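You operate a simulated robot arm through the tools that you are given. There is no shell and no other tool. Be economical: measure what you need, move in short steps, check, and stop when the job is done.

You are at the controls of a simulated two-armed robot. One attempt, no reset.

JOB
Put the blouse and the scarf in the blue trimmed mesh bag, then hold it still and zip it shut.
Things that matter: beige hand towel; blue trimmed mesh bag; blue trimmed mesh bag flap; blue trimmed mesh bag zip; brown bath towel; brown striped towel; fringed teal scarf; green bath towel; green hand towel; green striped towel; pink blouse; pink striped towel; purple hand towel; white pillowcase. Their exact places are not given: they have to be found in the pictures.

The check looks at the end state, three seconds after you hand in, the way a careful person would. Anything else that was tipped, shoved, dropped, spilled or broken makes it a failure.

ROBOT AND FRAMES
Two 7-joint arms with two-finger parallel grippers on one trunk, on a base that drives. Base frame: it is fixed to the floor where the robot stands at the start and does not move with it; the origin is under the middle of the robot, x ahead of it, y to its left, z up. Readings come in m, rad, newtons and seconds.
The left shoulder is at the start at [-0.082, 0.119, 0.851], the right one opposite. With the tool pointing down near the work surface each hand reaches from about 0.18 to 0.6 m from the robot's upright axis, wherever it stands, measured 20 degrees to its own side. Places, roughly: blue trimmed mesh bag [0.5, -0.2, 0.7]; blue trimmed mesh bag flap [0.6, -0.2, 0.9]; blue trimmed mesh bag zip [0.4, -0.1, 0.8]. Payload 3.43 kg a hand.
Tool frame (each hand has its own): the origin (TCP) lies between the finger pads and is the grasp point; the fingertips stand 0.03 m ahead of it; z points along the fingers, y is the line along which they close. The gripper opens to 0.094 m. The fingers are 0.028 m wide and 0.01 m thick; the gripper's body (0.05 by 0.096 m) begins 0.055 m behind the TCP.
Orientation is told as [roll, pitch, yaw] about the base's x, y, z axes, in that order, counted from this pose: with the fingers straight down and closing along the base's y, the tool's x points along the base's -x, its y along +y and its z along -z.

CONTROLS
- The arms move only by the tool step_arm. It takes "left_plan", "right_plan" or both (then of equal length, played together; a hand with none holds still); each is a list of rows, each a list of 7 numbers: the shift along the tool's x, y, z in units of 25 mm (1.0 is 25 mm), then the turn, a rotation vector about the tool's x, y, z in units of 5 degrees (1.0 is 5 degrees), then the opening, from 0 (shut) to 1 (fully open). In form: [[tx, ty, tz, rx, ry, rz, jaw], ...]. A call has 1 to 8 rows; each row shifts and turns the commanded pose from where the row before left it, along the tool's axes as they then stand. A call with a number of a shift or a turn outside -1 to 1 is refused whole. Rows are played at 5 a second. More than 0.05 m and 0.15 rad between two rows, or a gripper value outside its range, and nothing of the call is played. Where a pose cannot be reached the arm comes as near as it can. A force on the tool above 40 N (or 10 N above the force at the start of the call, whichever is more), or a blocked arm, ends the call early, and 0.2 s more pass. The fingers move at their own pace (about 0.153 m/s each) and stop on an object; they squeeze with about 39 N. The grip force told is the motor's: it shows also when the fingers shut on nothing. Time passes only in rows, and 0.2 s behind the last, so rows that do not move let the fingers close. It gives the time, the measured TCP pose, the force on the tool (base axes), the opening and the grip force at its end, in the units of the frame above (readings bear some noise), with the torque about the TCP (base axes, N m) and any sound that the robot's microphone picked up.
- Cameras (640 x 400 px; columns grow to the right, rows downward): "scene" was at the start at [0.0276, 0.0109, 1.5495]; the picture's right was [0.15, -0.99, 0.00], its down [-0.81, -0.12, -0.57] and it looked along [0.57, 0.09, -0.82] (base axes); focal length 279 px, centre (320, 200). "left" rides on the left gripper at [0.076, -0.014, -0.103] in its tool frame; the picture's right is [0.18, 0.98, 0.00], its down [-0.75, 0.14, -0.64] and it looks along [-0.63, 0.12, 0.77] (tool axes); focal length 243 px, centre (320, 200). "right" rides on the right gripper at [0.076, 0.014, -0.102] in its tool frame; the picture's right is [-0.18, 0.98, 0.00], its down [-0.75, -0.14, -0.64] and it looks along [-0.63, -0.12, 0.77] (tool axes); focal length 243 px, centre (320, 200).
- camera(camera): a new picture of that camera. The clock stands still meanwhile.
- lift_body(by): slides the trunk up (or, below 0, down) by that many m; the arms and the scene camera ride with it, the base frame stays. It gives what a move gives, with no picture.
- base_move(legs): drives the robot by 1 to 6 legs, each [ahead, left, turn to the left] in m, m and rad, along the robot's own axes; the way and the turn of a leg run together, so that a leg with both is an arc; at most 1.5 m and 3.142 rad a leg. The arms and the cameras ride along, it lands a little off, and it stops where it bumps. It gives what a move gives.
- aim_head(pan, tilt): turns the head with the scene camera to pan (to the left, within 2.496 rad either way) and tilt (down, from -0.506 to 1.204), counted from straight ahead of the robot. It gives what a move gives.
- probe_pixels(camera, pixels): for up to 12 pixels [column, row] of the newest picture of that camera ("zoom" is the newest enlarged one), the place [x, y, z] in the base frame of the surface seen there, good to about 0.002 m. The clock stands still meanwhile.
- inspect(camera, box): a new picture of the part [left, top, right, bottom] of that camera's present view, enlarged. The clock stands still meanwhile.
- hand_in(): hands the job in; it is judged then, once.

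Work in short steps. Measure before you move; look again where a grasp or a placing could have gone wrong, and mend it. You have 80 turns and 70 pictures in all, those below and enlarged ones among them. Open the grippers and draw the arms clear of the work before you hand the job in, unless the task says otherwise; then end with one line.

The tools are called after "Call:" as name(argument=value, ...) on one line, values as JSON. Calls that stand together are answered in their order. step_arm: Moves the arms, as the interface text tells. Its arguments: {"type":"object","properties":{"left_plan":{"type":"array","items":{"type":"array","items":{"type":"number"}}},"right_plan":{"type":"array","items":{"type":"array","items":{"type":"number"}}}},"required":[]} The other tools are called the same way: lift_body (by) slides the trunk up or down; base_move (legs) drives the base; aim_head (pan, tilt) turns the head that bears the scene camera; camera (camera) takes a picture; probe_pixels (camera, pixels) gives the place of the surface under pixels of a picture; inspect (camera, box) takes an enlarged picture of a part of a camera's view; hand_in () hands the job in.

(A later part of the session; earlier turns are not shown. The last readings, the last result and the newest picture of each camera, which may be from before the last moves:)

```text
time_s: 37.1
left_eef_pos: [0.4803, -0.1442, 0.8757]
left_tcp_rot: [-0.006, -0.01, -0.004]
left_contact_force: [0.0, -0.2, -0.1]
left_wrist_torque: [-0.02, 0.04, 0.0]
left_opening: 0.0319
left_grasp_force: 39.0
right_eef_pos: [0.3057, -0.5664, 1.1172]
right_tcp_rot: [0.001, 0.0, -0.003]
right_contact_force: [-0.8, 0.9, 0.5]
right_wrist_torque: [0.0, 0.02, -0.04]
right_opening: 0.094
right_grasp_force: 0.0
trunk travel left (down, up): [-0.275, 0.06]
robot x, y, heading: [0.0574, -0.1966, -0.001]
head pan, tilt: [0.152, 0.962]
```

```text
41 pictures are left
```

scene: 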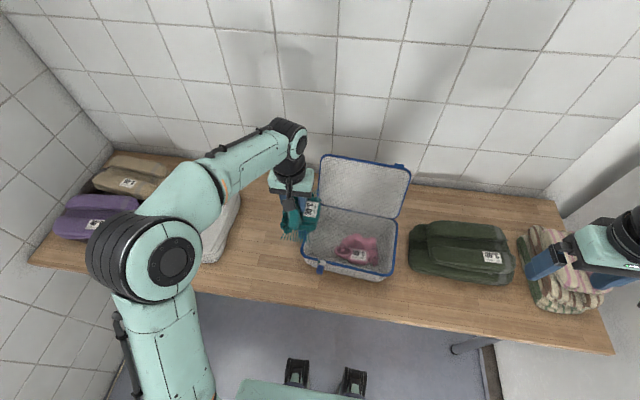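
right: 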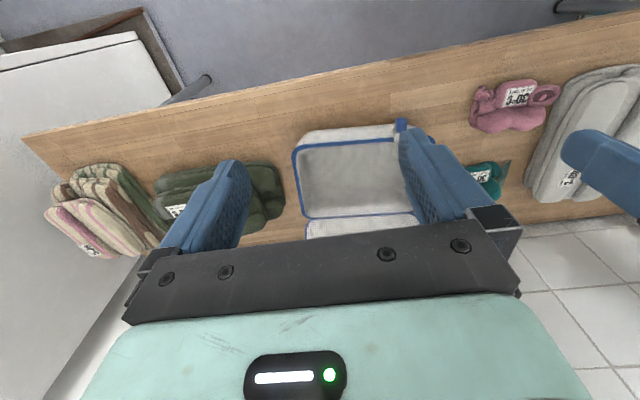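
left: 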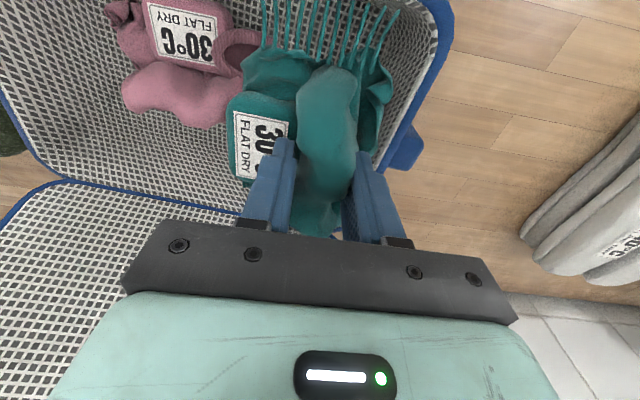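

Now clear of the rim. I lower gently further.

Call:
step_arm(left_plan=[[0, 0, 0.6, 0, 0, 0, 0], [0, 0, 0.6, 0, 0, 0, 0], [0, 0, 0.5, 0, 0, 0, 0], [0, 0, 0.4, 0, 0, 0, 0], [0, 0, 0.4, 0, 0, 0, 0], [0, 0, 0.3, 0, 0, 0, 0]])

Call:
camera(camera="left")

```text
time_s: 38.4
left_eef_pos: [0.4819, -0.1406, 0.8158]
left_tcp_rot: [-0.007, -0.017, 0.001]
left_contact_force: [-5.0, 4.8, 16.6]
left_wrist_torque: [-0.8, 0.75, -0.42]
left_opening: 0.0321
left_grasp_force: 38.9
right_eef_pos: [0.3038, -0.5675, 1.1173]
right_tcp_rot: [-0.001, -0.001, -0.002]
right_contact_force: [-0.7, -0.6, 0.0]
right_wrist_torque: [0.0, -0.01, -0.01]
right_opening: 0.0943
right_grasp_force: 0.1
trunk travel left (down, up): [-0.275, 0.06]
robot x, y, heading: [0.0552, -0.1986, -0.005]
head pan, tilt: [0.152, 0.962]
stopped in row 6 (left hand): the force on the tool passed its limit at 47 N (the readings are from after the stop); the commanded pose is now the measured one
```

```text
40 pictures are left
```

left: 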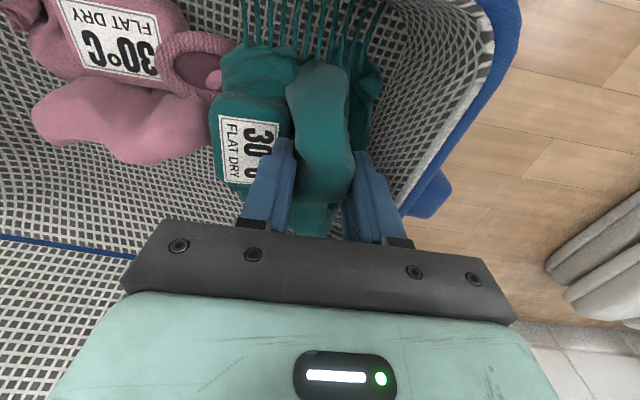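

The scarf is resting (on floor/blouse loop). I open moderately and rise straight up.

Call:
step_arm(left_plan=[[0, 0, -0.1, 0, 0, 0, 0.6], [0, 0, 0, 0, 0, 0, 0.6], [0, 0, -0.5, 0, 0, 0, 0.6], [0, 0, -1, 0, 0, 0, 0.6], [0, 0, -1, 0, 0, 0, 0.6], [0, 0, -1, 0, 0, 0, 0.6], [0, 0, -1, 0, 0, 0, 0.6], [0, 0, -1, 0, 0, 0, 0.6]])

Call:
camera(camera="left")

Call:
inspect(camera="scene", box=[270, 140, 430, 290])

```text
time_s: 40.2
left_eef_pos: [0.4799, -0.1406, 0.9562]
left_tcp_rot: [-0.008, -0.016, -0.003]
left_contact_force: [0.1, -1.0, -0.9]
left_wrist_torque: [0.01, 0.02, -0.01]
left_opening: 0.0565
left_grasp_force: 0.1
right_eef_pos: [0.3053, -0.5666, 1.1182]
right_tcp_rot: [0.0, 0.0, -0.002]
right_contact_force: [-0.5, -0.4, 0.1]
right_wrist_torque: [-0.01, -0.02, 0.0]
right_opening: 0.0942
right_grasp_force: 0.0
trunk travel left (down, up): [-0.275, 0.06]
robot x, y, heading: [0.0581, -0.1982, -0.002]
head pan, tilt: [0.152, 0.962]
```

```text
39 pictures are left
```

left: 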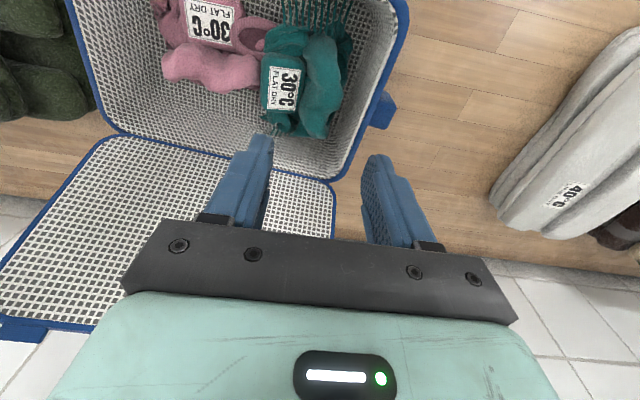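

```text
2.67 times, centred on (350, 215) of scene
```

zoom: 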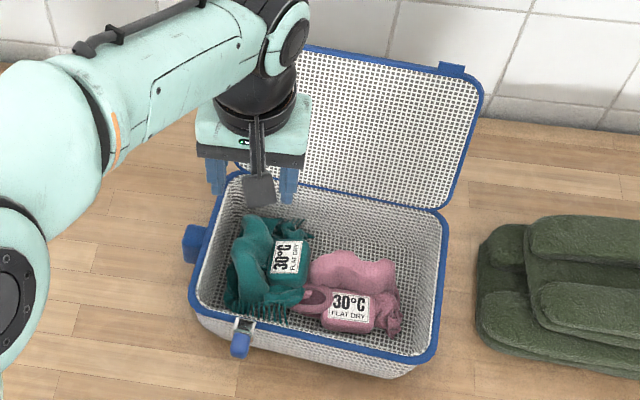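

Both are in the bag. Now I measure item heights, the flap edges, tab and the wall behind.

Call:
probe_pixels(camera="zoom", pixels=[[255, 235], [345, 265], [452, 68], [475, 100], [450, 195], [330, 55], [560, 110], [560, 60], [250, 300], [195, 245], [190, 240], [243, 342]])

Call:
inspect(camera="scene", box=[310, 215, 380, 285])

Call:
inspect(camera="scene", box=[380, 150, 440, 190])

```text
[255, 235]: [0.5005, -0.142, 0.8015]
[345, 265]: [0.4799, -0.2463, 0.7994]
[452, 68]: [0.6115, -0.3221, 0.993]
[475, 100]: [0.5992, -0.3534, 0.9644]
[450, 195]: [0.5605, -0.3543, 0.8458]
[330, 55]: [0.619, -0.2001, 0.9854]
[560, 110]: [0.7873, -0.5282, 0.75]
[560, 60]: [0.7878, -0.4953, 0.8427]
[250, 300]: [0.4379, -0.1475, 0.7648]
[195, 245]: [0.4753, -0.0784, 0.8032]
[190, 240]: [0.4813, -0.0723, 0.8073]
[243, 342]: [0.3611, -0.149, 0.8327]
```

```text
5.71 times, centred on (345, 250) of scene
```

zoom: 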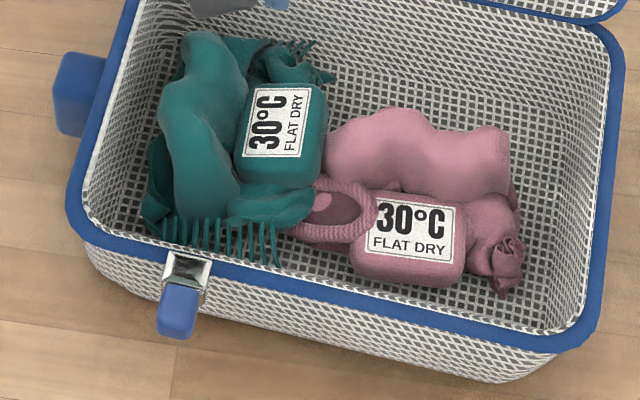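

```text
10.00 times, centred on (410, 170) of scene
```

zoom: 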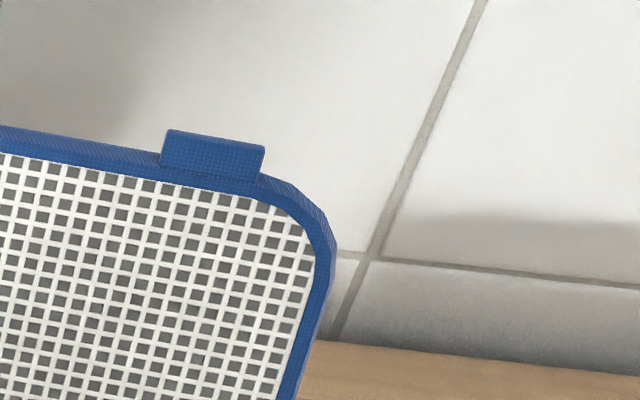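

Wall is at x 0.787, flap top at (0.62, z 0.985), contents stay below the rim. Plan: right hand pitched 25° forward hooks behind the flap from the right and pulls it over. Left hand retracts first.

Call:
step_arm(left_plan=[[1, 0.3, -0.5, 0, 0, 0, 0.6], [1, 0.6, 0, 0, 0, 0, 0.6], [1, 0.8, 0, 0, 0, 0, 0.6], [1, 0.8, 0, 0, 0, 0, 0.6], [1, 0.8, 0, 0, 0, 0, 0.6], [1, 0.8, 0, 0, 0, 0, 0.6]], right_plan=[[0, 0, 0, 0, -1, 0, 0], [0, 0, 0, 0, -1, 0, 0], [0, 0, 0, 0, -1, 0, 0], [0, 0, 0, 0, -1, 0, 0], [0, 0, 0, 0, -1, 0, 0], [0, 0, 0, 0, 0, 0, 0]])

Call:
step_arm(right_plan=[[-0.92, 0.3, 0.7, 0, 0, 0, 0], [-0.92, 0.3, 0.7, 0, 0, 0, 0], [-0.92, 0.3, 0.7, 0, 0, 0, 0], [-0.92, 0.3, 0.7, 0, 0, 0, 0], [-0.92, 0.3, 0.7, 0, 0, 0, 0], [-0.92, 0.3, 0.7, 0, 0, 0, 0], [-0.92, 0.3, 0.7, 0, 0, 0, 0]])

Call:
camera(camera="scene")

```text
time_s: 41.6
left_eef_pos: [0.3302, -0.0376, 0.9631]
left_tcp_rot: [-0.008, -0.014, -0.002]
left_contact_force: [-0.4, 0.5, 0.5]
left_wrist_torque: [-0.02, -0.02, -0.02]
left_opening: 0.0566
left_grasp_force: 0.0
right_eef_pos: [0.306, -0.5664, 1.1172]
right_tcp_rot: [0.0, -0.438, -0.002]
right_contact_force: [-0.3, -0.5, -0.6]
right_wrist_torque: [0.0, 0.04, 0.01]
right_opening: 0.0
right_grasp_force: 33.7
trunk travel left (down, up): [-0.275, 0.06]
robot x, y, heading: [0.0596, -0.1979, -0.002]
head pan, tilt: [0.152, 0.962]
```

```text
time_s: 43.2
left_eef_pos: [0.3327, -0.0392, 0.9644]
left_tcp_rot: [-0.006, -0.015, -0.001]
left_contact_force: [-0.9, -0.3, 0.2]
left_wrist_torque: [-0.01, 0.0, -0.02]
left_opening: 0.0566
left_grasp_force: 0.0
right_eef_pos: [0.5033, -0.5123, 1.0735]
right_tcp_rot: [0.0, -0.437, -0.003]
right_contact_force: [0.2, 0.8, 0.3]
right_wrist_torque: [0.01, -0.03, 0.0]
right_opening: 0.0001
right_grasp_force: 33.0
trunk travel left (down, up): [-0.275, 0.06]
robot x, y, heading: [0.0589, -0.1963, -0.005]
head pan, tilt: [0.152, 0.962]
```

```text
35 pictures are left
```

scene: 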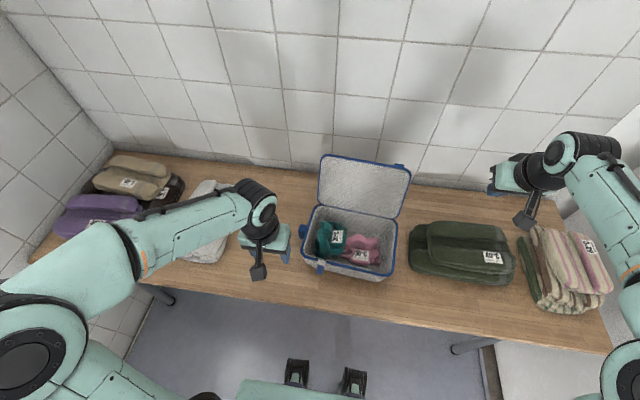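

Right hand is beside the flap, clear of the green towels. I continue to (0.655, −0.45, 0.985).

Call:
step_arm(right_plan=[[-0.67, 0.4, 0.96, 0, 0, 0, 0], [-0.67, 0.4, 0.96, 0, 0, 0, 0], [-0.67, 0.4, 0.96, 0, 0, 0, 0], [-0.67, 0.4, 0.96, 0, 0, 0, 0], [-0.67, 0.4, 0.96, 0, 0, 0, 0], [-0.67, 0.4, 0.96, 0, 0, 0, 0]])

Call:
inspect(camera="scene", box=[300, 110, 540, 260])

Call:
camera(camera="right")

```text
time_s: 44.6
left_eef_pos: [0.3326, -0.0383, 0.963]
left_tcp_rot: [-0.006, -0.015, -0.001]
left_contact_force: [-0.3, 0.4, -0.2]
left_wrist_torque: [0.02, 0.05, 0.02]
left_opening: 0.056
left_grasp_force: 0.1
right_eef_pos: [0.6558, -0.4545, 0.987]
right_tcp_rot: [0.0, -0.437, -0.001]
right_contact_force: [0.0, 0.0, 0.6]
right_wrist_torque: [-0.03, -0.03, 0.03]
right_opening: 0.0001
right_grasp_force: 33.1
trunk travel left (down, up): [-0.275, 0.06]
robot x, y, heading: [0.0611, -0.2004, -0.005]
head pan, tilt: [0.152, 0.962]
```

```text
2.67 times, centred on (420, 185) of scene
```

zoom: 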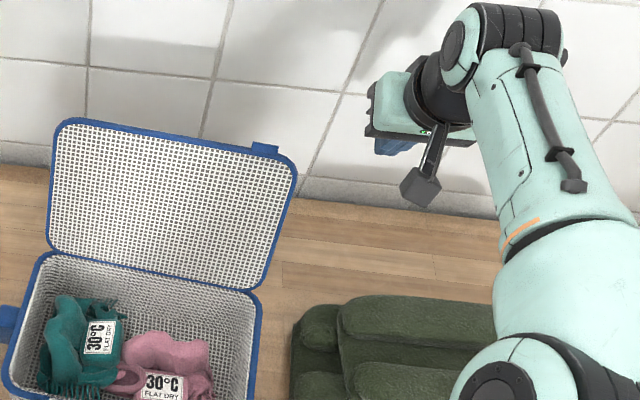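

```text
33 pictures are left
```

right: 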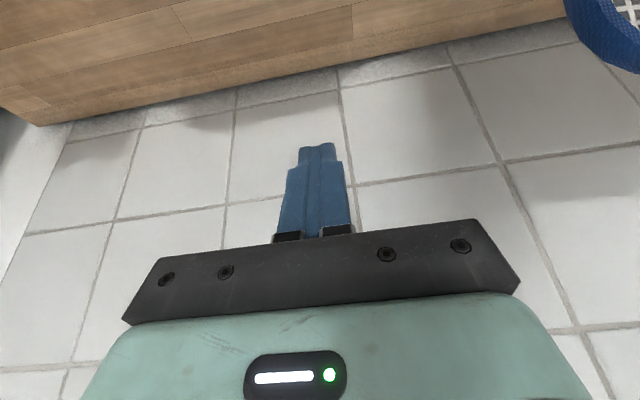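

Now I slide the hand left behind the flap to y≈−0.27.

Call:
step_arm(right_plan=[[0, 0.9, 0, 0, 0, 0, 0], [0, 0.9, 0, 0, 0, 0, 0], [0, 0.9, 0, 0, 0, 0, 0], [0, 0.9, 0, 0, 0, 0, 0], [0, 0.9, 0, 0, 0, 0, 0], [0, 0.9, 0, 0, 0, 0, 0], [0, 0.9, 0, 0, 0, 0, 0], [0, 0.9, 0, 0, 0, 0, 0]])

Call:
inspect(camera="scene", box=[280, 110, 520, 260])

Call:
camera(camera="right")

```text
time_s: 46.4
left_eef_pos: [0.3309, -0.0389, 0.9649]
left_tcp_rot: [-0.008, -0.017, -0.003]
left_contact_force: [-0.4, 1.2, 0.1]
left_wrist_torque: [-0.01, 0.03, 0.0]
left_opening: 0.0565
left_grasp_force: 0.0
right_eef_pos: [0.6561, -0.2739, 0.9863]
right_tcp_rot: [0.0, -0.436, -0.001]
right_contact_force: [0.3, -0.3, 1.4]
right_wrist_torque: [0.0, -0.05, 0.01]
right_opening: 0.0
right_grasp_force: 33.6
trunk travel left (down, up): [-0.275, 0.06]
robot x, y, heading: [0.058, -0.1954, -0.006]
head pan, tilt: [0.152, 0.962]
```

```text
2.67 times, centred on (400, 185) of scene
```

zoom: 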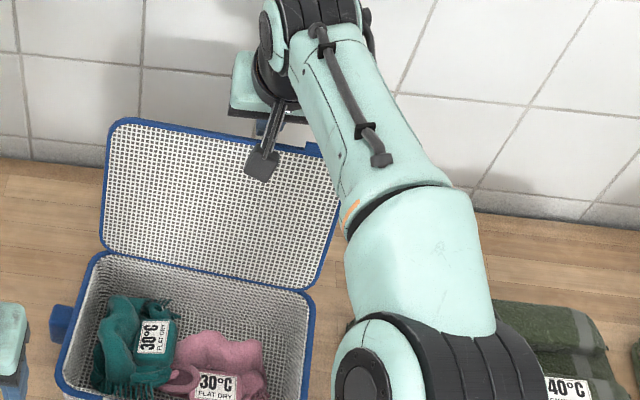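

```text
31 pictures are left
```

right: 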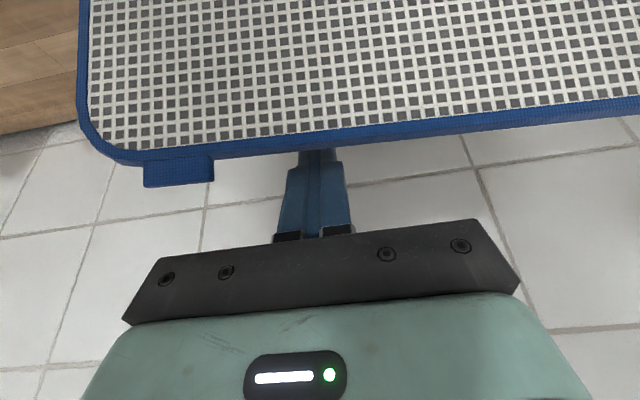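

Tips (318,155 in the right picture) are behind the flap's top edge. I pull it forward 0.125 m, moving the left hand further aside.

Call:
step_arm(right_plan=[[0.9, 0, -0.42, 0, 0, 0, 0], [0.9, 0, -0.42, 0, 0, 0, 0], [0.9, 0, -0.42, 0, 0, 0, 0], [0.9, 0, -0.42, 0, 0, 0, 0], [0.9, 0, -0.42, 0, 0, 0, 0]], left_plan=[[0, 0.8, 0, 0, 0, 0, 0.6], [0, 0.8, 0, 0, 0, 0, 0.6], [0, 0.8, 0, 0, 0, 0, 0.6], [0, 0.8, 0, 0, 0, 0, 0.6], [0, 0, 0, 0, 0, 0, 0.6]])

Call:
inspect(camera="scene", box=[280, 130, 480, 290])

Call:
camera(camera="right")

```text
time_s: 47.6
left_eef_pos: [0.3304, 0.0409, 0.9649]
left_tcp_rot: [-0.006, -0.017, -0.003]
left_contact_force: [-0.9, -0.1, 0.5]
left_wrist_torque: [0.0, -0.01, -0.05]
left_opening: 0.0562
left_grasp_force: 0.0
right_eef_pos: [0.5326, -0.2755, 0.9862]
right_tcp_rot: [0.0, -0.436, 0.0]
right_contact_force: [0.2, -0.1, 0.6]
right_wrist_torque: [0.0, -0.04, 0.01]
right_opening: 0.0
right_grasp_force: 33.1
trunk travel left (down, up): [-0.275, 0.06]
robot x, y, heading: [0.0564, -0.1977, -0.002]
head pan, tilt: [0.152, 0.962]
```

```text
2.50 times, centred on (380, 210) of scene
```

zoom: 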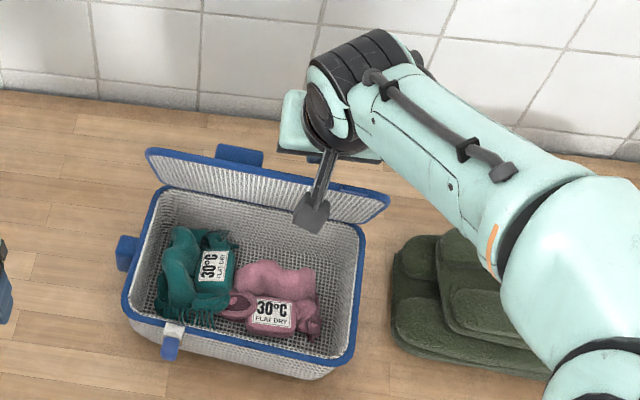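

```text
29 pictures are left
```

right: 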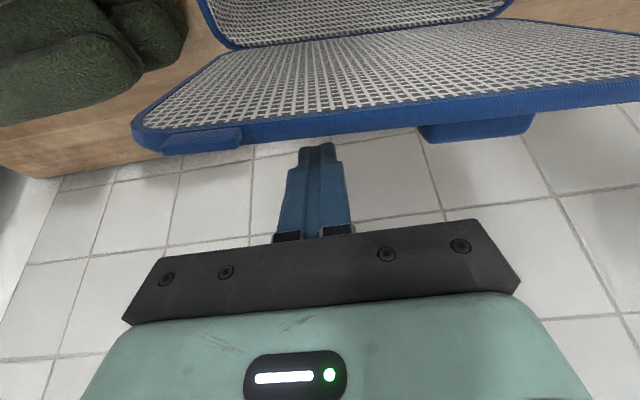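

The flap is past upright. I go on along the arc, down over the front.

Call:
step_arm(right_plan=[[0.93, 0, 0.06, 0, 0, 0, 0], [0.93, 0, 0.06, 0, 0, 0, 0], [0.93, 0, 0.06, 0, 0, 0, 0], [0.93, 0, 0.06, 0, 0, 0, 0], [0.8, 0, 0.56, 0, 0, 0, 0], [0.8, 0, 0.56, 0, 0, 0, 0], [0.77, 0, 0.56, 0, 0, 0, 0]])

Call:
inspect(camera="scene", box=[280, 130, 480, 290])

Call:
camera(camera="right")

```text
time_s: 49.2
left_eef_pos: [0.3292, 0.0412, 0.9648]
left_tcp_rot: [-0.007, -0.015, -0.002]
left_contact_force: [0.2, -0.2, -0.4]
left_wrist_torque: [0.0, 0.01, -0.01]
left_opening: 0.0565
left_grasp_force: 0.2
right_eef_pos: [0.4149, -0.274, 0.879]
right_tcp_rot: [-0.001, -0.437, -0.002]
right_contact_force: [-1.1, -0.1, -0.3]
right_wrist_torque: [0.0, 0.02, -0.01]
right_opening: 0.0
right_grasp_force: 32.7
trunk travel left (down, up): [-0.275, 0.06]
robot x, y, heading: [0.0549, -0.1993, -0.006]
head pan, tilt: [0.152, 0.962]
```

```text
2.50 times, centred on (380, 210) of scene
```

zoom: 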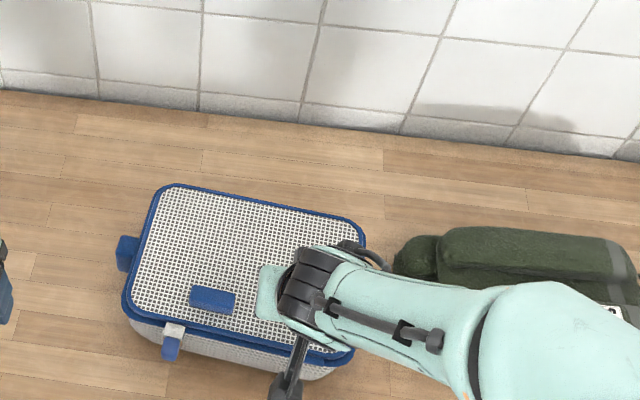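

```text
27 pictures are left
```

right: 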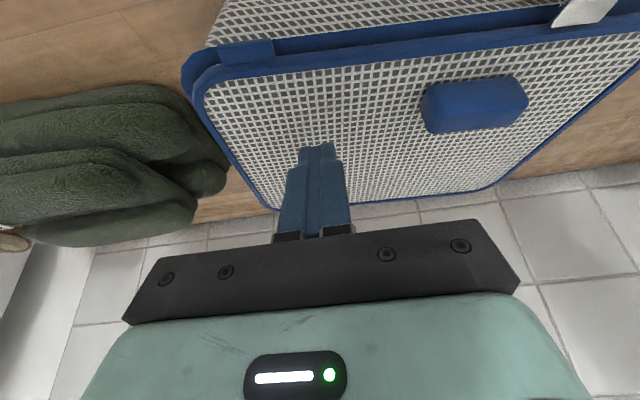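

Flap is nearly shut. I press down a little more.

Call:
step_arm(right_plan=[[0.17, 0, 0.36, 0, 0, 0, 0], [0.17, 0, 0.36, 0, 0, 0, 0], [0.09, 0, 0.18, 0, 0, 0, 0]])

Call:
camera(camera="right")

Call:
inspect(camera="scene", box=[300, 200, 420, 290])

```text
time_s: 50.0
left_eef_pos: [0.3282, 0.0403, 0.9652]
left_tcp_rot: [-0.007, -0.016, -0.003]
left_contact_force: [-0.6, 0.5, 0.7]
left_wrist_torque: [-0.02, -0.01, 0.02]
left_opening: 0.0565
left_grasp_force: 0.1
right_eef_pos: [0.4149, -0.2744, 0.856]
right_tcp_rot: [0.003, -0.444, -0.004]
right_contact_force: [-5.5, -5.0, 30.3]
right_wrist_torque: [-0.19, 0.15, -0.03]
right_opening: 0.0001
right_grasp_force: 32.9
trunk travel left (down, up): [-0.275, 0.06]
robot x, y, heading: [0.0556, -0.1988, 0.0]
head pan, tilt: [0.152, 0.962]
```

```text
26 pictures are left
```

right: 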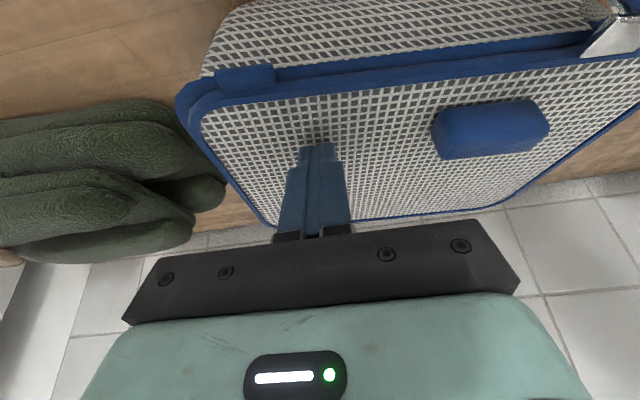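

```text
4.44 times, centred on (360, 245) of scene
```

zoom: 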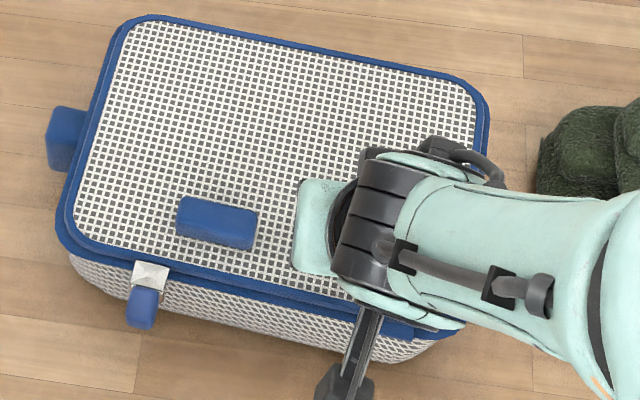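

Lid is shut under a 30 N press. I lift the right hand and see if the lid stays, unpitching it for the zip pull.

Call:
step_arm(right_plan=[[-0.4, 0, -0.9, 0, 0, 0, 0], [-0.4, 0, -0.9, 0, 0, 0, 0], [-0.4, 0, -0.9, 0, 0, 0, 0], [-0.4, 0, -0.9, 0, 1, 0, 0.5], [0, 0, -0.4, 0, 1, 0, 0.5], [0, 0, 0, 0, 1, 0, 0.5], [0, 0, 0, 0, 1, 0, 0.5], [0, 0, 0, 0, 1, 0, 0.5]])

Call:
camera(camera="right")

Call:
camera(camera="left")

```text
time_s: 51.8
left_eef_pos: [0.3291, 0.0407, 0.9648]
left_tcp_rot: [-0.007, -0.014, -0.001]
left_contact_force: [0.1, 0.3, 0.0]
left_wrist_torque: [0.01, 0.02, -0.01]
left_opening: 0.0565
left_grasp_force: 0.1
right_eef_pos: [0.411, -0.275, 0.9612]
right_tcp_rot: [0.001, 0.002, -0.002]
right_contact_force: [0.4, -0.1, 0.6]
right_wrist_torque: [-0.01, -0.01, 0.0]
right_opening: 0.0471
right_grasp_force: 0.1
trunk travel left (down, up): [-0.275, 0.06]
robot x, y, heading: [0.0576, -0.2009, -0.008]
head pan, tilt: [0.152, 0.962]
```

```text
24 pictures are left
```

right: 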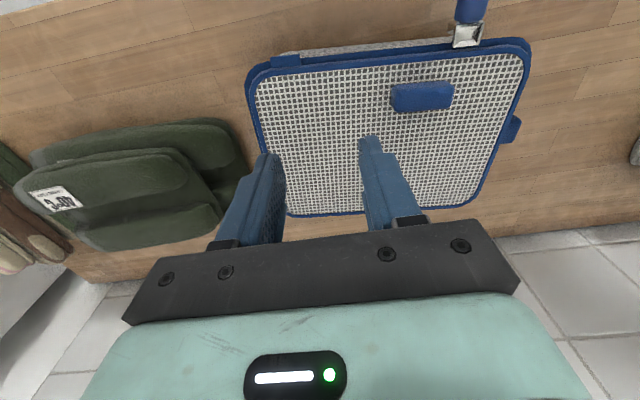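

```text
23 pictures are left
```

left: 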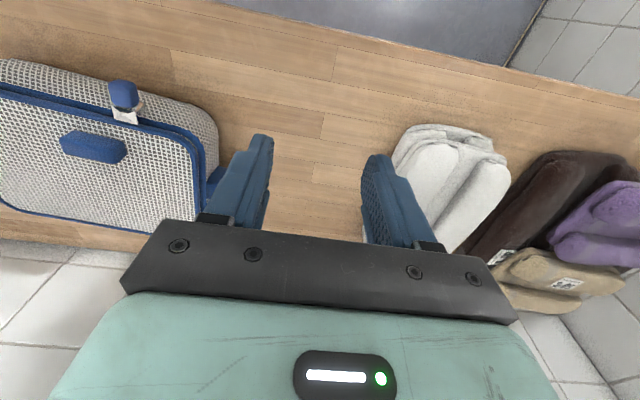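

The lid stays shut. I measure zip pull, left holding tab and the lid knob.

Call:
probe_pixels(camera="left", pixels=[[122, 88], [130, 102], [124, 116], [215, 180], [212, 170], [90, 145], [180, 145], [20, 95], [112, 90], [135, 90]])

Call:
probe_pixels(camera="right", pixels=[[470, 8], [470, 22], [465, 40], [513, 130], [420, 93], [285, 60], [262, 90], [400, 60], [455, 38], [400, 88], [445, 93], [420, 105]])

Call:
inspect(camera="left", box=[60, 60, 240, 210])

```text
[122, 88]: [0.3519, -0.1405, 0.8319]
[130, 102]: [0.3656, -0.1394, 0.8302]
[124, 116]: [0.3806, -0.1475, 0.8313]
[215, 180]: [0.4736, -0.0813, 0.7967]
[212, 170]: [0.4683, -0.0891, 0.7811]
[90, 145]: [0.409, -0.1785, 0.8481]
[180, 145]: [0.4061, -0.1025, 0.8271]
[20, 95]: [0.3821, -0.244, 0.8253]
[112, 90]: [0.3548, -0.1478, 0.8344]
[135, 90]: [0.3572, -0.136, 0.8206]
```

```text
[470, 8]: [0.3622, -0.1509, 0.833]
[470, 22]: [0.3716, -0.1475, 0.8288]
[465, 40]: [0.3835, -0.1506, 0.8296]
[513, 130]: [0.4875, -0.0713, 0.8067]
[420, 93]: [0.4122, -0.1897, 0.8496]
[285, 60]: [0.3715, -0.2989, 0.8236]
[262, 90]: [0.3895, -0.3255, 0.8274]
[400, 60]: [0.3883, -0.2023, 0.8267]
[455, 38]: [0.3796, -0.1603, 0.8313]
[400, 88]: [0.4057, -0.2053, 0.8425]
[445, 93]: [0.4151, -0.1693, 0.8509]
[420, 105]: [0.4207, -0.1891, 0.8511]
```

```text
2.67 times, centred on (150, 135) of left
```

zoom: 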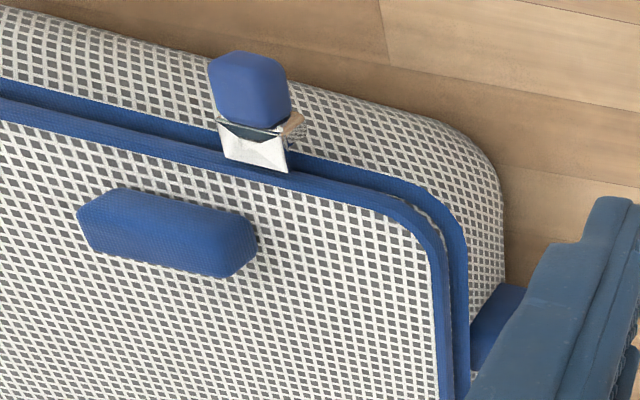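

Pull centre ≈(0.352, −0.148, 0.822); left holding tab ≈(0.475, −0.065, 0.80). I bring the left hand beside it and turn it −90° to close along x.

Call:
step_arm(left_plan=[[-0.97, 0, 0, 0, 0, 0, 0.8], [-0.97, 0, 0, 0, 0, 0, 0.8], [-0.97, 0, 0, 0, 0, 0, 0.8], [-0.97, 0, 0, 0, 0, 0, 0.8], [-0.97, 0, 0, 0, 0, 0, 0.8], [-0.97, 0, 0, 0, 0, 0, 0.8], [0, 0, 0, 0, 0, 1, 0.8], [0, 0, 0, 0, 0, 1, 0.8]])

Call:
step_arm(left_plan=[[0, 0, 0, 0, 0, 1, 0.8], [0, 0, 0, 0, 0, 1, 0.8], [0, 0, 0, 0, 0, 1, 0.8], [0, 0, 0, 0, 0, 1, 0.8], [0, 0, 0, 0, 0, 1, 0.8], [0, 0, 0, 0, 0, 1, 0.8], [0, 0, 0, 0, 0, 1, 0.8], [0, 0, 0, 0, 0, 1, 0.8]])

Call:
step_arm(left_plan=[[0, 0, 0, 0, 0, 1, 0.8], [0, 0, 0, 0, 0, 1, 0.8], [0, 0, 0, 0, 0, 1, 0.8], [0, 0, 0, 0, 0, 1, 0.8], [0, 0, 0, 0, 0, 1, 0.8], [0, 0, 0, 0, 0, 1, 0.8], [0, 0, 0, 0, 0, 1, 0.8], [0, 0, 0, 0, 0, 1, 0.8]])

Call:
camera(camera="left")

```text
time_s: 53.6
left_eef_pos: [0.4758, 0.0424, 0.9644]
left_tcp_rot: [-0.003, -0.017, -0.177]
left_contact_force: [-0.4, -0.9, 0.0]
left_wrist_torque: [-0.01, -0.01, 0.0]
left_opening: 0.0754
left_grasp_force: 0.2
right_eef_pos: [0.4105, -0.2754, 0.9626]
right_tcp_rot: [0.001, -0.001, -0.003]
right_contact_force: [-0.3, -0.2, -0.5]
right_wrist_torque: [0.01, -0.02, -0.03]
right_opening: 0.0469
right_grasp_force: 0.0
trunk travel left (down, up): [-0.275, 0.06]
robot x, y, heading: [0.0598, -0.2006, -0.002]
head pan, tilt: [0.152, 0.962]
```

```text
time_s: 55.4
left_eef_pos: [0.4751, 0.0421, 0.9663]
left_tcp_rot: [0.008, -0.013, -0.875]
left_contact_force: [-0.4, 0.8, 0.1]
left_wrist_torque: [0.02, 0.02, 0.01]
left_opening: 0.0754
left_grasp_force: 0.2
right_eef_pos: [0.4109, -0.2743, 0.9604]
right_tcp_rot: [0.001, 0.0, -0.002]
right_contact_force: [0.7, -0.3, 0.5]
right_wrist_torque: [-0.03, 0.01, 0.0]
right_opening: 0.047
right_grasp_force: 0.0
trunk travel left (down, up): [-0.275, 0.06]
robot x, y, heading: [0.0582, -0.1975, 0.002]
head pan, tilt: [0.152, 0.962]
```

```text
time_s: 57.2
left_eef_pos: [0.4757, 0.0415, 0.9646]
left_tcp_rot: [0.015, -0.006, -1.574]
left_contact_force: [0.5, 0.1, 0.3]
left_wrist_torque: [0.02, -0.01, 0.0]
left_opening: 0.0752
left_grasp_force: 0.2
right_eef_pos: [0.4106, -0.2743, 0.961]
right_tcp_rot: [0.001, -0.001, -0.003]
right_contact_force: [0.0, -0.5, 0.4]
right_wrist_torque: [0.02, 0.03, 0.0]
right_opening: 0.0471
right_grasp_force: 0.1
trunk travel left (down, up): [-0.275, 0.06]
robot x, y, heading: [0.0604, -0.1976, 0.001]
head pan, tilt: [0.152, 0.962]
```

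```text
21 pictures are left
```

left: 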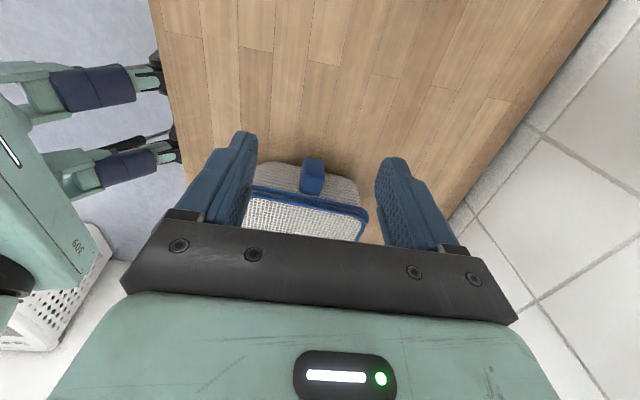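

The tab is at (313, 175) between the fingers. I measure it.

Call:
inspect(camera="left", box=[270, 140, 360, 220])

Call:
probe_pixels(camera="left", pixels=[[303, 180], [313, 180], [322, 180], [312, 163], [312, 172], [312, 190], [304, 165], [321, 165], [312, 196], [330, 175]])

```text
5.00 times, centred on (315, 180) of left
```

zoom: 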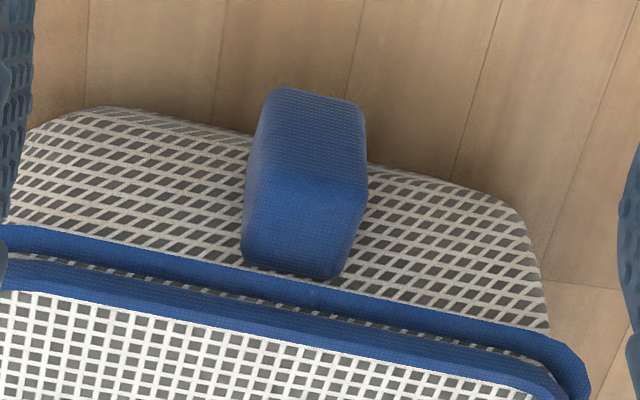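

```text
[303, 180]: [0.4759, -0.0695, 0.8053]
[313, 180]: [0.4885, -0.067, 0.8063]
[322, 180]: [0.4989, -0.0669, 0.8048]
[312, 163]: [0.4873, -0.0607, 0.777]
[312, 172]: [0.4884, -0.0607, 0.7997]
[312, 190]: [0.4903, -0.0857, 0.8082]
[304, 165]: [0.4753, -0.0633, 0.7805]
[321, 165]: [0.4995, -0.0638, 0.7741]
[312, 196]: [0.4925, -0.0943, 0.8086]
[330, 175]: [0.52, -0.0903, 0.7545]
```

Tab: x 0.475–0.50, y −0.095…−0.06, top 0.808. I move to (0.488, −0.067) and lower to z 0.797, then close.

Call:
step_arm(left_plan=[[-0.87, 0.5, 0, 0, 0, 0, 0.7], [-0.87, 0, 0.4, 0, 0, 0, 0.7], [-0.87, 0, 0.8, 0, 0, 0, 0.7], [-0.87, 0, 0.8, 0, 0, 0, 0.7], [-0.87, 0, 0.8, 0, 0, 0, 0.7], [0, 0, 0.8, 0, 0, 0, 0.7], [0, 0, 0.6, 0, 0, 0, 0.7]])

Call:
camera(camera="left")

```text
time_s: 58.8
left_eef_pos: [0.4902, -0.0681, 0.8607]
left_tcp_rot: [0.015, -0.005, -1.571]
left_contact_force: [-0.4, -1.0, 0.6]
left_wrist_torque: [-0.02, 0.0, -0.01]
left_opening: 0.066
left_grasp_force: 0.1
right_eef_pos: [0.4105, -0.2738, 0.9617]
right_tcp_rot: [0.0, 0.001, -0.002]
right_contact_force: [0.0, 0.3, -0.1]
right_wrist_torque: [0.01, 0.03, -0.02]
right_opening: 0.0468
right_grasp_force: 0.1
trunk travel left (down, up): [-0.275, 0.06]
robot x, y, heading: [0.0579, -0.1971, 0.003]
head pan, tilt: [0.152, 0.962]
```

```text
19 pictures are left
```

left: 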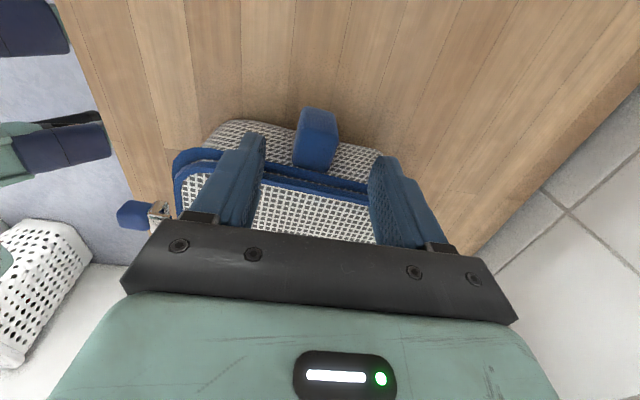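

Tab is centred between the fingers. I go down 63 mm and close.

Call:
step_arm(left_plan=[[0, 0, 0.8, 0, 0, 0, 0.7], [0, 0, 0.8, 0, 0, 0, 0.7], [0, 0, 0.6, 0, 0, 0, 0.7], [0, 0, 0.3, 0, 0, 0, 0.7], [0, 0, 0, 0, 0, 0, 0], [0, 0, 0, 0, 0, 0, 0], [0, 0, 0, 0, 0, 0, 0]])

Call:
camera(camera="left")

```text
time_s: 60.4
left_eef_pos: [0.4914, -0.0676, 0.7974]
left_tcp_rot: [0.016, -0.006, -1.572]
left_contact_force: [-0.7, 1.2, 0.7]
left_wrist_torque: [-0.01, 0.07, -0.14]
left_opening: 0.0334
left_grasp_force: 39.1
right_eef_pos: [0.4103, -0.2748, 0.9612]
right_tcp_rot: [0.002, 0.0, -0.003]
right_contact_force: [-0.4, 0.3, -0.1]
right_wrist_torque: [0.0, -0.02, 0.0]
right_opening: 0.0471
right_grasp_force: 0.0
trunk travel left (down, up): [-0.275, 0.06]
robot x, y, heading: [0.0588, -0.1955, -0.001]
head pan, tilt: [0.152, 0.962]
```

```text
18 pictures are left
```

left: 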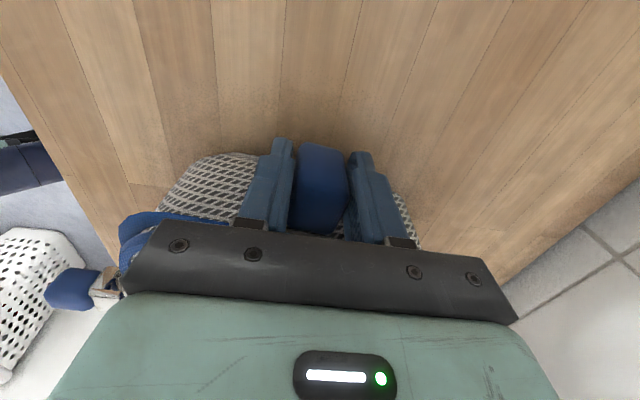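

The holding tab is gripped. Now I take the right hand over the zip pull, still high, and look for clearance to the left arm.

Call:
step_arm(right_plan=[[0.8, 0, 0, 0, 0, 0, 0.6], [0.8, 0.5, 0, 0, 0, 0, 0.6], [0.74, 0.9, 0, 0, 0, 0, 0.6], [0, 0.9, 0, 0, 0, 0, 0.6], [0, 0.9, 0, 0, 0, 0, 0.6], [0, 0.9, 0, 0, 0, 0, 0.6], [0, 0.9, 0, 0, 0, 0, 0.6]])

Call:
camera(camera="right")

Call:
camera(camera="scene")

```text
time_s: 62.0
left_eef_pos: [0.4914, -0.0663, 0.7969]
left_tcp_rot: [0.016, -0.007, -1.574]
left_contact_force: [0.2, 0.2, -0.2]
left_wrist_torque: [-0.1, 0.12, -0.16]
left_opening: 0.0337
left_grasp_force: 39.0
right_eef_pos: [0.354, -0.146, 0.9617]
right_tcp_rot: [0.0, 0.0, -0.002]
right_contact_force: [-0.4, 0.6, 0.6]
right_wrist_torque: [-0.02, 0.03, 0.01]
right_opening: 0.0564
right_grasp_force: 0.1
trunk travel left (down, up): [-0.275, 0.06]
robot x, y, heading: [0.0593, -0.1975, 0.0]
head pan, tilt: [0.152, 0.962]
```

```text
17 pictures are left
```

right: 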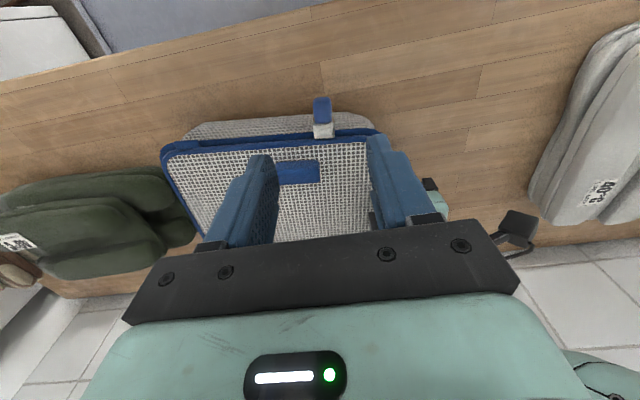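

```text
16 pictures are left
```

scene: 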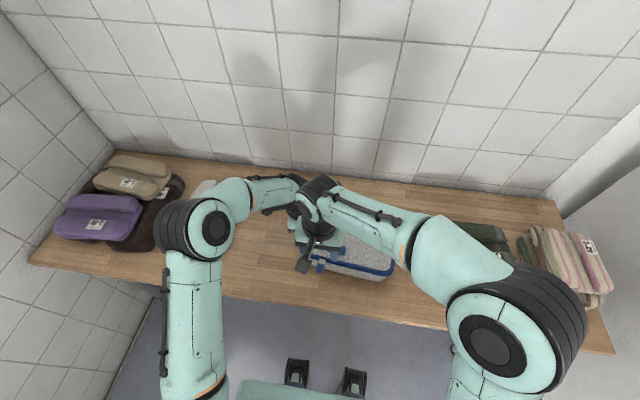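

I measure the pull at (321,105) in the right picture.

Call:
probe_pixels(camera="right", pixels=[[314, 108], [321, 108], [329, 108], [321, 98], [321, 118], [322, 130], [297, 172], [250, 135]])

Call:
inspect(camera="right", box=[280, 80, 370, 160])

```text
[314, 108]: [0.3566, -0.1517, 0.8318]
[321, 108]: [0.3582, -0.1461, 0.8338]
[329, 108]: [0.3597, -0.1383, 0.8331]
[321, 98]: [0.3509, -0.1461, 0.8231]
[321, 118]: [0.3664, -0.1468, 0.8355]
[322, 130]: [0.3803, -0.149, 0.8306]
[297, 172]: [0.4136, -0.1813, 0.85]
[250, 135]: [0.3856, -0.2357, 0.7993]
```

```text
5.00 times, centred on (325, 120) of right
```

zoom: 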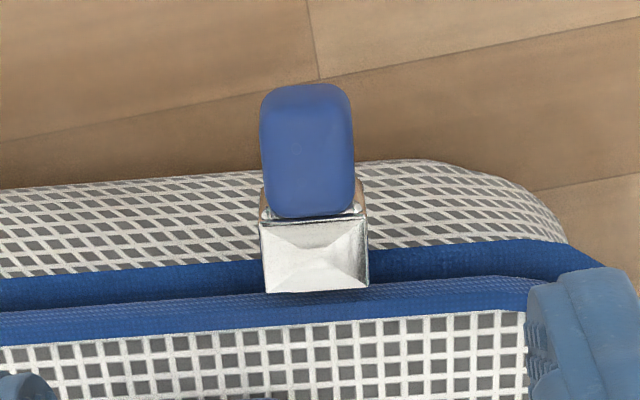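

Pull: x 0.347–0.367, y −0.154…−0.137, top 0.835. I lower the right hand to z 0.825 around it and close.

Call:
step_arm(right_plan=[[0.1, 0, 0.9, 0, 0, 0, 0.6], [0, 0, 0.9, 0, 0, 0, 0.6], [0, 0, 0.9, 0, 0, 0, 0.6], [0, 0, 0.9, 0, 0, 0, 0.6], [0, 0, 0.9, 0, 0, 0, 0.6], [0, 0, 0.95, 0, 0, 0, 0.6], [0, 0, 0, 0, 0, 0, 0], [0, 0, 0, 0, 0, 0, 0]])

Call:
camera(camera="right")

```text
time_s: 63.8
left_eef_pos: [0.492, -0.0687, 0.7981]
left_tcp_rot: [0.015, -0.008, -1.572]
left_contact_force: [1.5, 0.5, -0.3]
left_wrist_torque: [0.01, 0.08, -0.01]
left_opening: 0.0337
left_grasp_force: 39.0
right_eef_pos: [0.3482, -0.1487, 0.8233]
right_tcp_rot: [-0.001, 0.002, -0.002]
right_contact_force: [-2.8, 0.4, 0.4]
right_wrist_torque: [0.01, 0.1, -0.04]
right_opening: 0.0213
right_grasp_force: 38.9
trunk travel left (down, up): [-0.275, 0.06]
robot x, y, heading: [0.0566, -0.1996, 0.001]
head pan, tilt: [0.152, 0.962]
```

```text
14 pictures are left
```

right: 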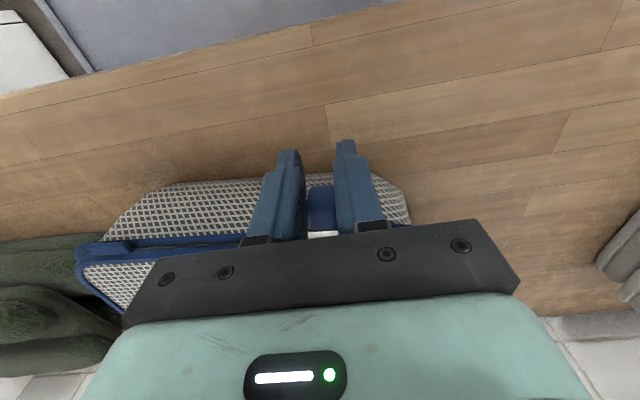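

Pull gripped. I draw it to the right by 40 mm and watch the forces on both hands.

Call:
step_arm(right_plan=[[0, -0.4, 0, 0, 0, 0, 0], [0, -0.4, 0, 0, 0, 0, 0], [0, -0.4, 0, 0, 0, 0, 0], [0, -0.4, 0, 0, 0, 0, 0]])

Call:
inspect(camera="scene", box=[280, 190, 420, 290])

```text
time_s: 64.8
left_eef_pos: [0.4925, -0.0683, 0.7979]
left_tcp_rot: [0.018, -0.007, -1.572]
left_contact_force: [9.8, -0.4, -4.2]
left_wrist_torque: [-0.26, -0.01, 0.66]
left_opening: 0.0339
left_grasp_force: 38.9
right_eef_pos: [0.346, -0.189, 0.8244]
right_tcp_rot: [0.0, 0.001, -0.002]
right_contact_force: [-13.1, 1.1, 8.7]
right_wrist_torque: [-0.03, -0.01, 0.09]
right_opening: 0.0212
right_grasp_force: 38.6
trunk travel left (down, up): [-0.275, 0.06]
robot x, y, heading: [0.0585, -0.1992, -0.004]
head pan, tilt: [0.152, 0.962]
```

```text
4.00 times, centred on (350, 240) of scene
```

zoom: 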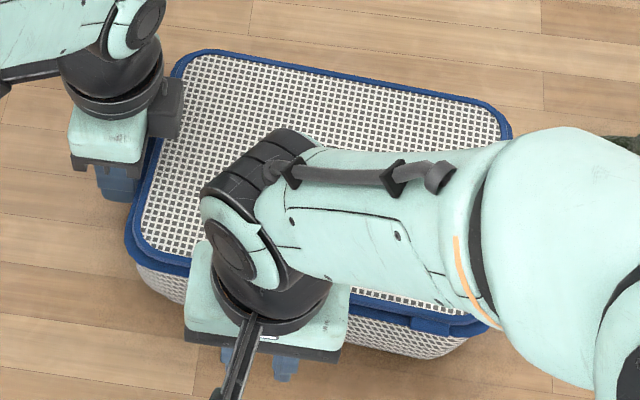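

The slider moves well; side force −13 N in x, +9 N z, so I ease slightly back and up while pulling on.

Call:
step_arm(right_plan=[[0.08, -0.4, -0.05, 0, 0, 0, 0], [0.04, -0.4, 0, 0, 0, 0, 0], [0.04, -0.4, 0, 0, 0, 0, 0], [0.04, -0.4, 0, 0, 0, 0, 0]])

```text
time_s: 65.8
left_eef_pos: [0.4915, -0.069, 0.7983]
left_tcp_rot: [0.016, -0.007, -1.573]
left_contact_force: [-0.1, -2.0, 7.6]
left_wrist_torque: [-0.82, 0.25, -0.05]
left_opening: 0.0337
left_grasp_force: 39.0
right_eef_pos: [0.3441, -0.2303, 0.827]
right_tcp_rot: [0.001, 0.0, -0.004]
right_contact_force: [1.6, -0.1, -7.4]
right_wrist_torque: [-0.18, 0.76, -0.09]
right_opening: 0.0215
right_grasp_force: 39.3
trunk travel left (down, up): [-0.275, 0.06]
robot x, y, heading: [0.0583, -0.1987, -0.001]
head pan, tilt: [0.152, 0.962]
```

Forces fell in x; z is slightly downward now, so I lower a hair and go on.

Call:
step_arm(right_plan=[[0.0, -0.4, 0.06, 0, 0, 0, 0], [0.01, -0.4, 0, 0, 0, 0, 0], [0.01, -0.4, 0, 0, 0, 0, 0], [0.01, -0.4, 0, 0, 0, 0, 0]])

Call:
camera(camera="right")

```text
time_s: 66.8
left_eef_pos: [0.4903, -0.0672, 0.797]
left_tcp_rot: [0.015, -0.006, -1.573]
left_contact_force: [1.3, -2.7, 0.7]
left_wrist_torque: [0.37, -0.1, -0.02]
left_opening: 0.0337
left_grasp_force: 38.8
right_eef_pos: [0.344, -0.2703, 0.8249]
right_tcp_rot: [0.001, -0.002, -0.001]
right_contact_force: [0.5, -0.3, 3.9]
right_wrist_torque: [-0.02, -0.55, 0.01]
right_opening: 0.0214
right_grasp_force: 39.4
trunk travel left (down, up): [-0.275, 0.06]
robot x, y, heading: [0.0609, -0.1989, -0.003]
head pan, tilt: [0.152, 0.962]
```

```text
12 pictures are left
```

right: 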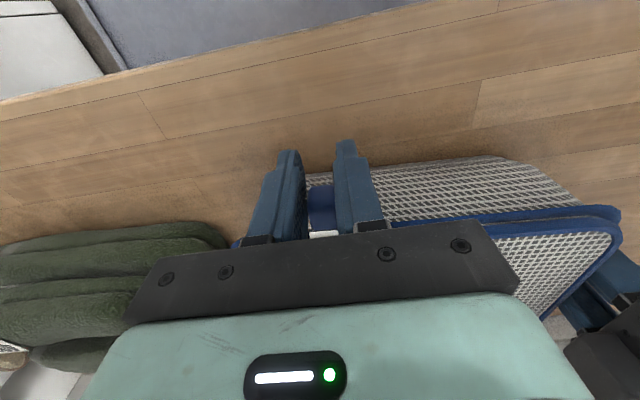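

Still gliding with the pull in the fingers. I go on in small steps until it meets its end.

Call:
step_arm(right_plan=[[0, -0.3, 0, 0, 0, 0, 0], [0, -0.3, 0, 0, 0, 0, 0], [0, -0.3, 0, 0, 0, 0, 0]])

Call:
step_arm(right_plan=[[0, -0.2, 0, 0, 0, 0, 0], [0, -0.2, 0, 0, 0, 0, 0]])

```text
time_s: 67.6
left_eef_pos: [0.4908, -0.0662, 0.798]
left_tcp_rot: [0.017, -0.007, -1.573]
left_contact_force: [0.3, -3.2, -0.9]
left_wrist_torque: [0.06, 0.02, 0.03]
left_opening: 0.0337
left_grasp_force: 38.4
right_eef_pos: [0.3431, -0.2917, 0.8249]
right_tcp_rot: [0.001, 0.0, -0.002]
right_contact_force: [-3.0, 0.2, 5.9]
right_wrist_torque: [0.01, -0.52, 0.02]
right_opening: 0.0214
right_grasp_force: 39.3
trunk travel left (down, up): [-0.275, 0.06]
robot x, y, heading: [0.0598, -0.1995, -0.001]
head pan, tilt: [0.152, 0.962]
```

```text
time_s: 68.2
left_eef_pos: [0.4925, -0.0662, 0.7981]
left_tcp_rot: [0.014, -0.007, -1.573]
left_contact_force: [-0.6, -0.3, -0.6]
left_wrist_torque: [-0.17, 0.05, -0.08]
left_opening: 0.0336
left_grasp_force: 39.3
right_eef_pos: [0.3431, -0.3012, 0.8248]
right_tcp_rot: [-0.001, 0.003, -0.003]
right_contact_force: [1.8, 0.4, -0.9]
right_wrist_torque: [-0.05, 0.29, -0.09]
right_opening: 0.0213
right_grasp_force: 38.6
trunk travel left (down, up): [-0.275, 0.06]
robot x, y, heading: [0.0586, -0.2, 0.002]
head pan, tilt: [0.152, 0.962]
```

No end stop yet; a few more small steps.

Call:
step_arm(right_plan=[[0, -0.2, 0, 0, 0, 0, 0], [0, -0.2, 0, 0, 0, 0, 0], [0, -0.2, 0, 0, 0, 0, 0]])

Call:
inspect(camera="right", box=[200, 120, 460, 280])

```text
time_s: 69.2
left_eef_pos: [0.4894, -0.076, 0.7985]
left_tcp_rot: [0.012, -0.019, -1.579]
left_contact_force: [-0.8, -1.7, -0.8]
left_wrist_torque: [0.12, 0.02, 0.14]
left_opening: 0.0334
left_grasp_force: 38.8
right_eef_pos: [0.3456, -0.3139, 0.8261]
right_tcp_rot: [0.01, -0.011, 0.006]
right_contact_force: [0.7, 1.6, -2.2]
right_wrist_torque: [-0.2, 0.28, -0.03]
right_opening: 0.0214
right_grasp_force: 38.8
trunk travel left (down, up): [-0.275, 0.06]
robot x, y, heading: [0.0574, -0.1994, -0.0]
head pan, tilt: [0.152, 0.962]
stopped in row 3 (right hand): the force on the tool passed its limit at 40 N (the readings are from after the stop); the commanded pose is now the measured one
```

```text
2.46 times, centred on (330, 200) of right
```

zoom: 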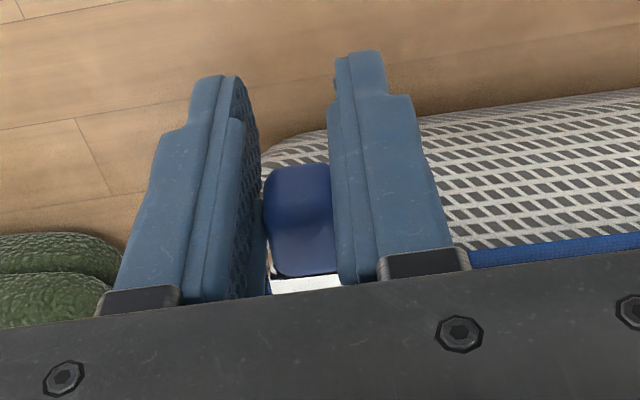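

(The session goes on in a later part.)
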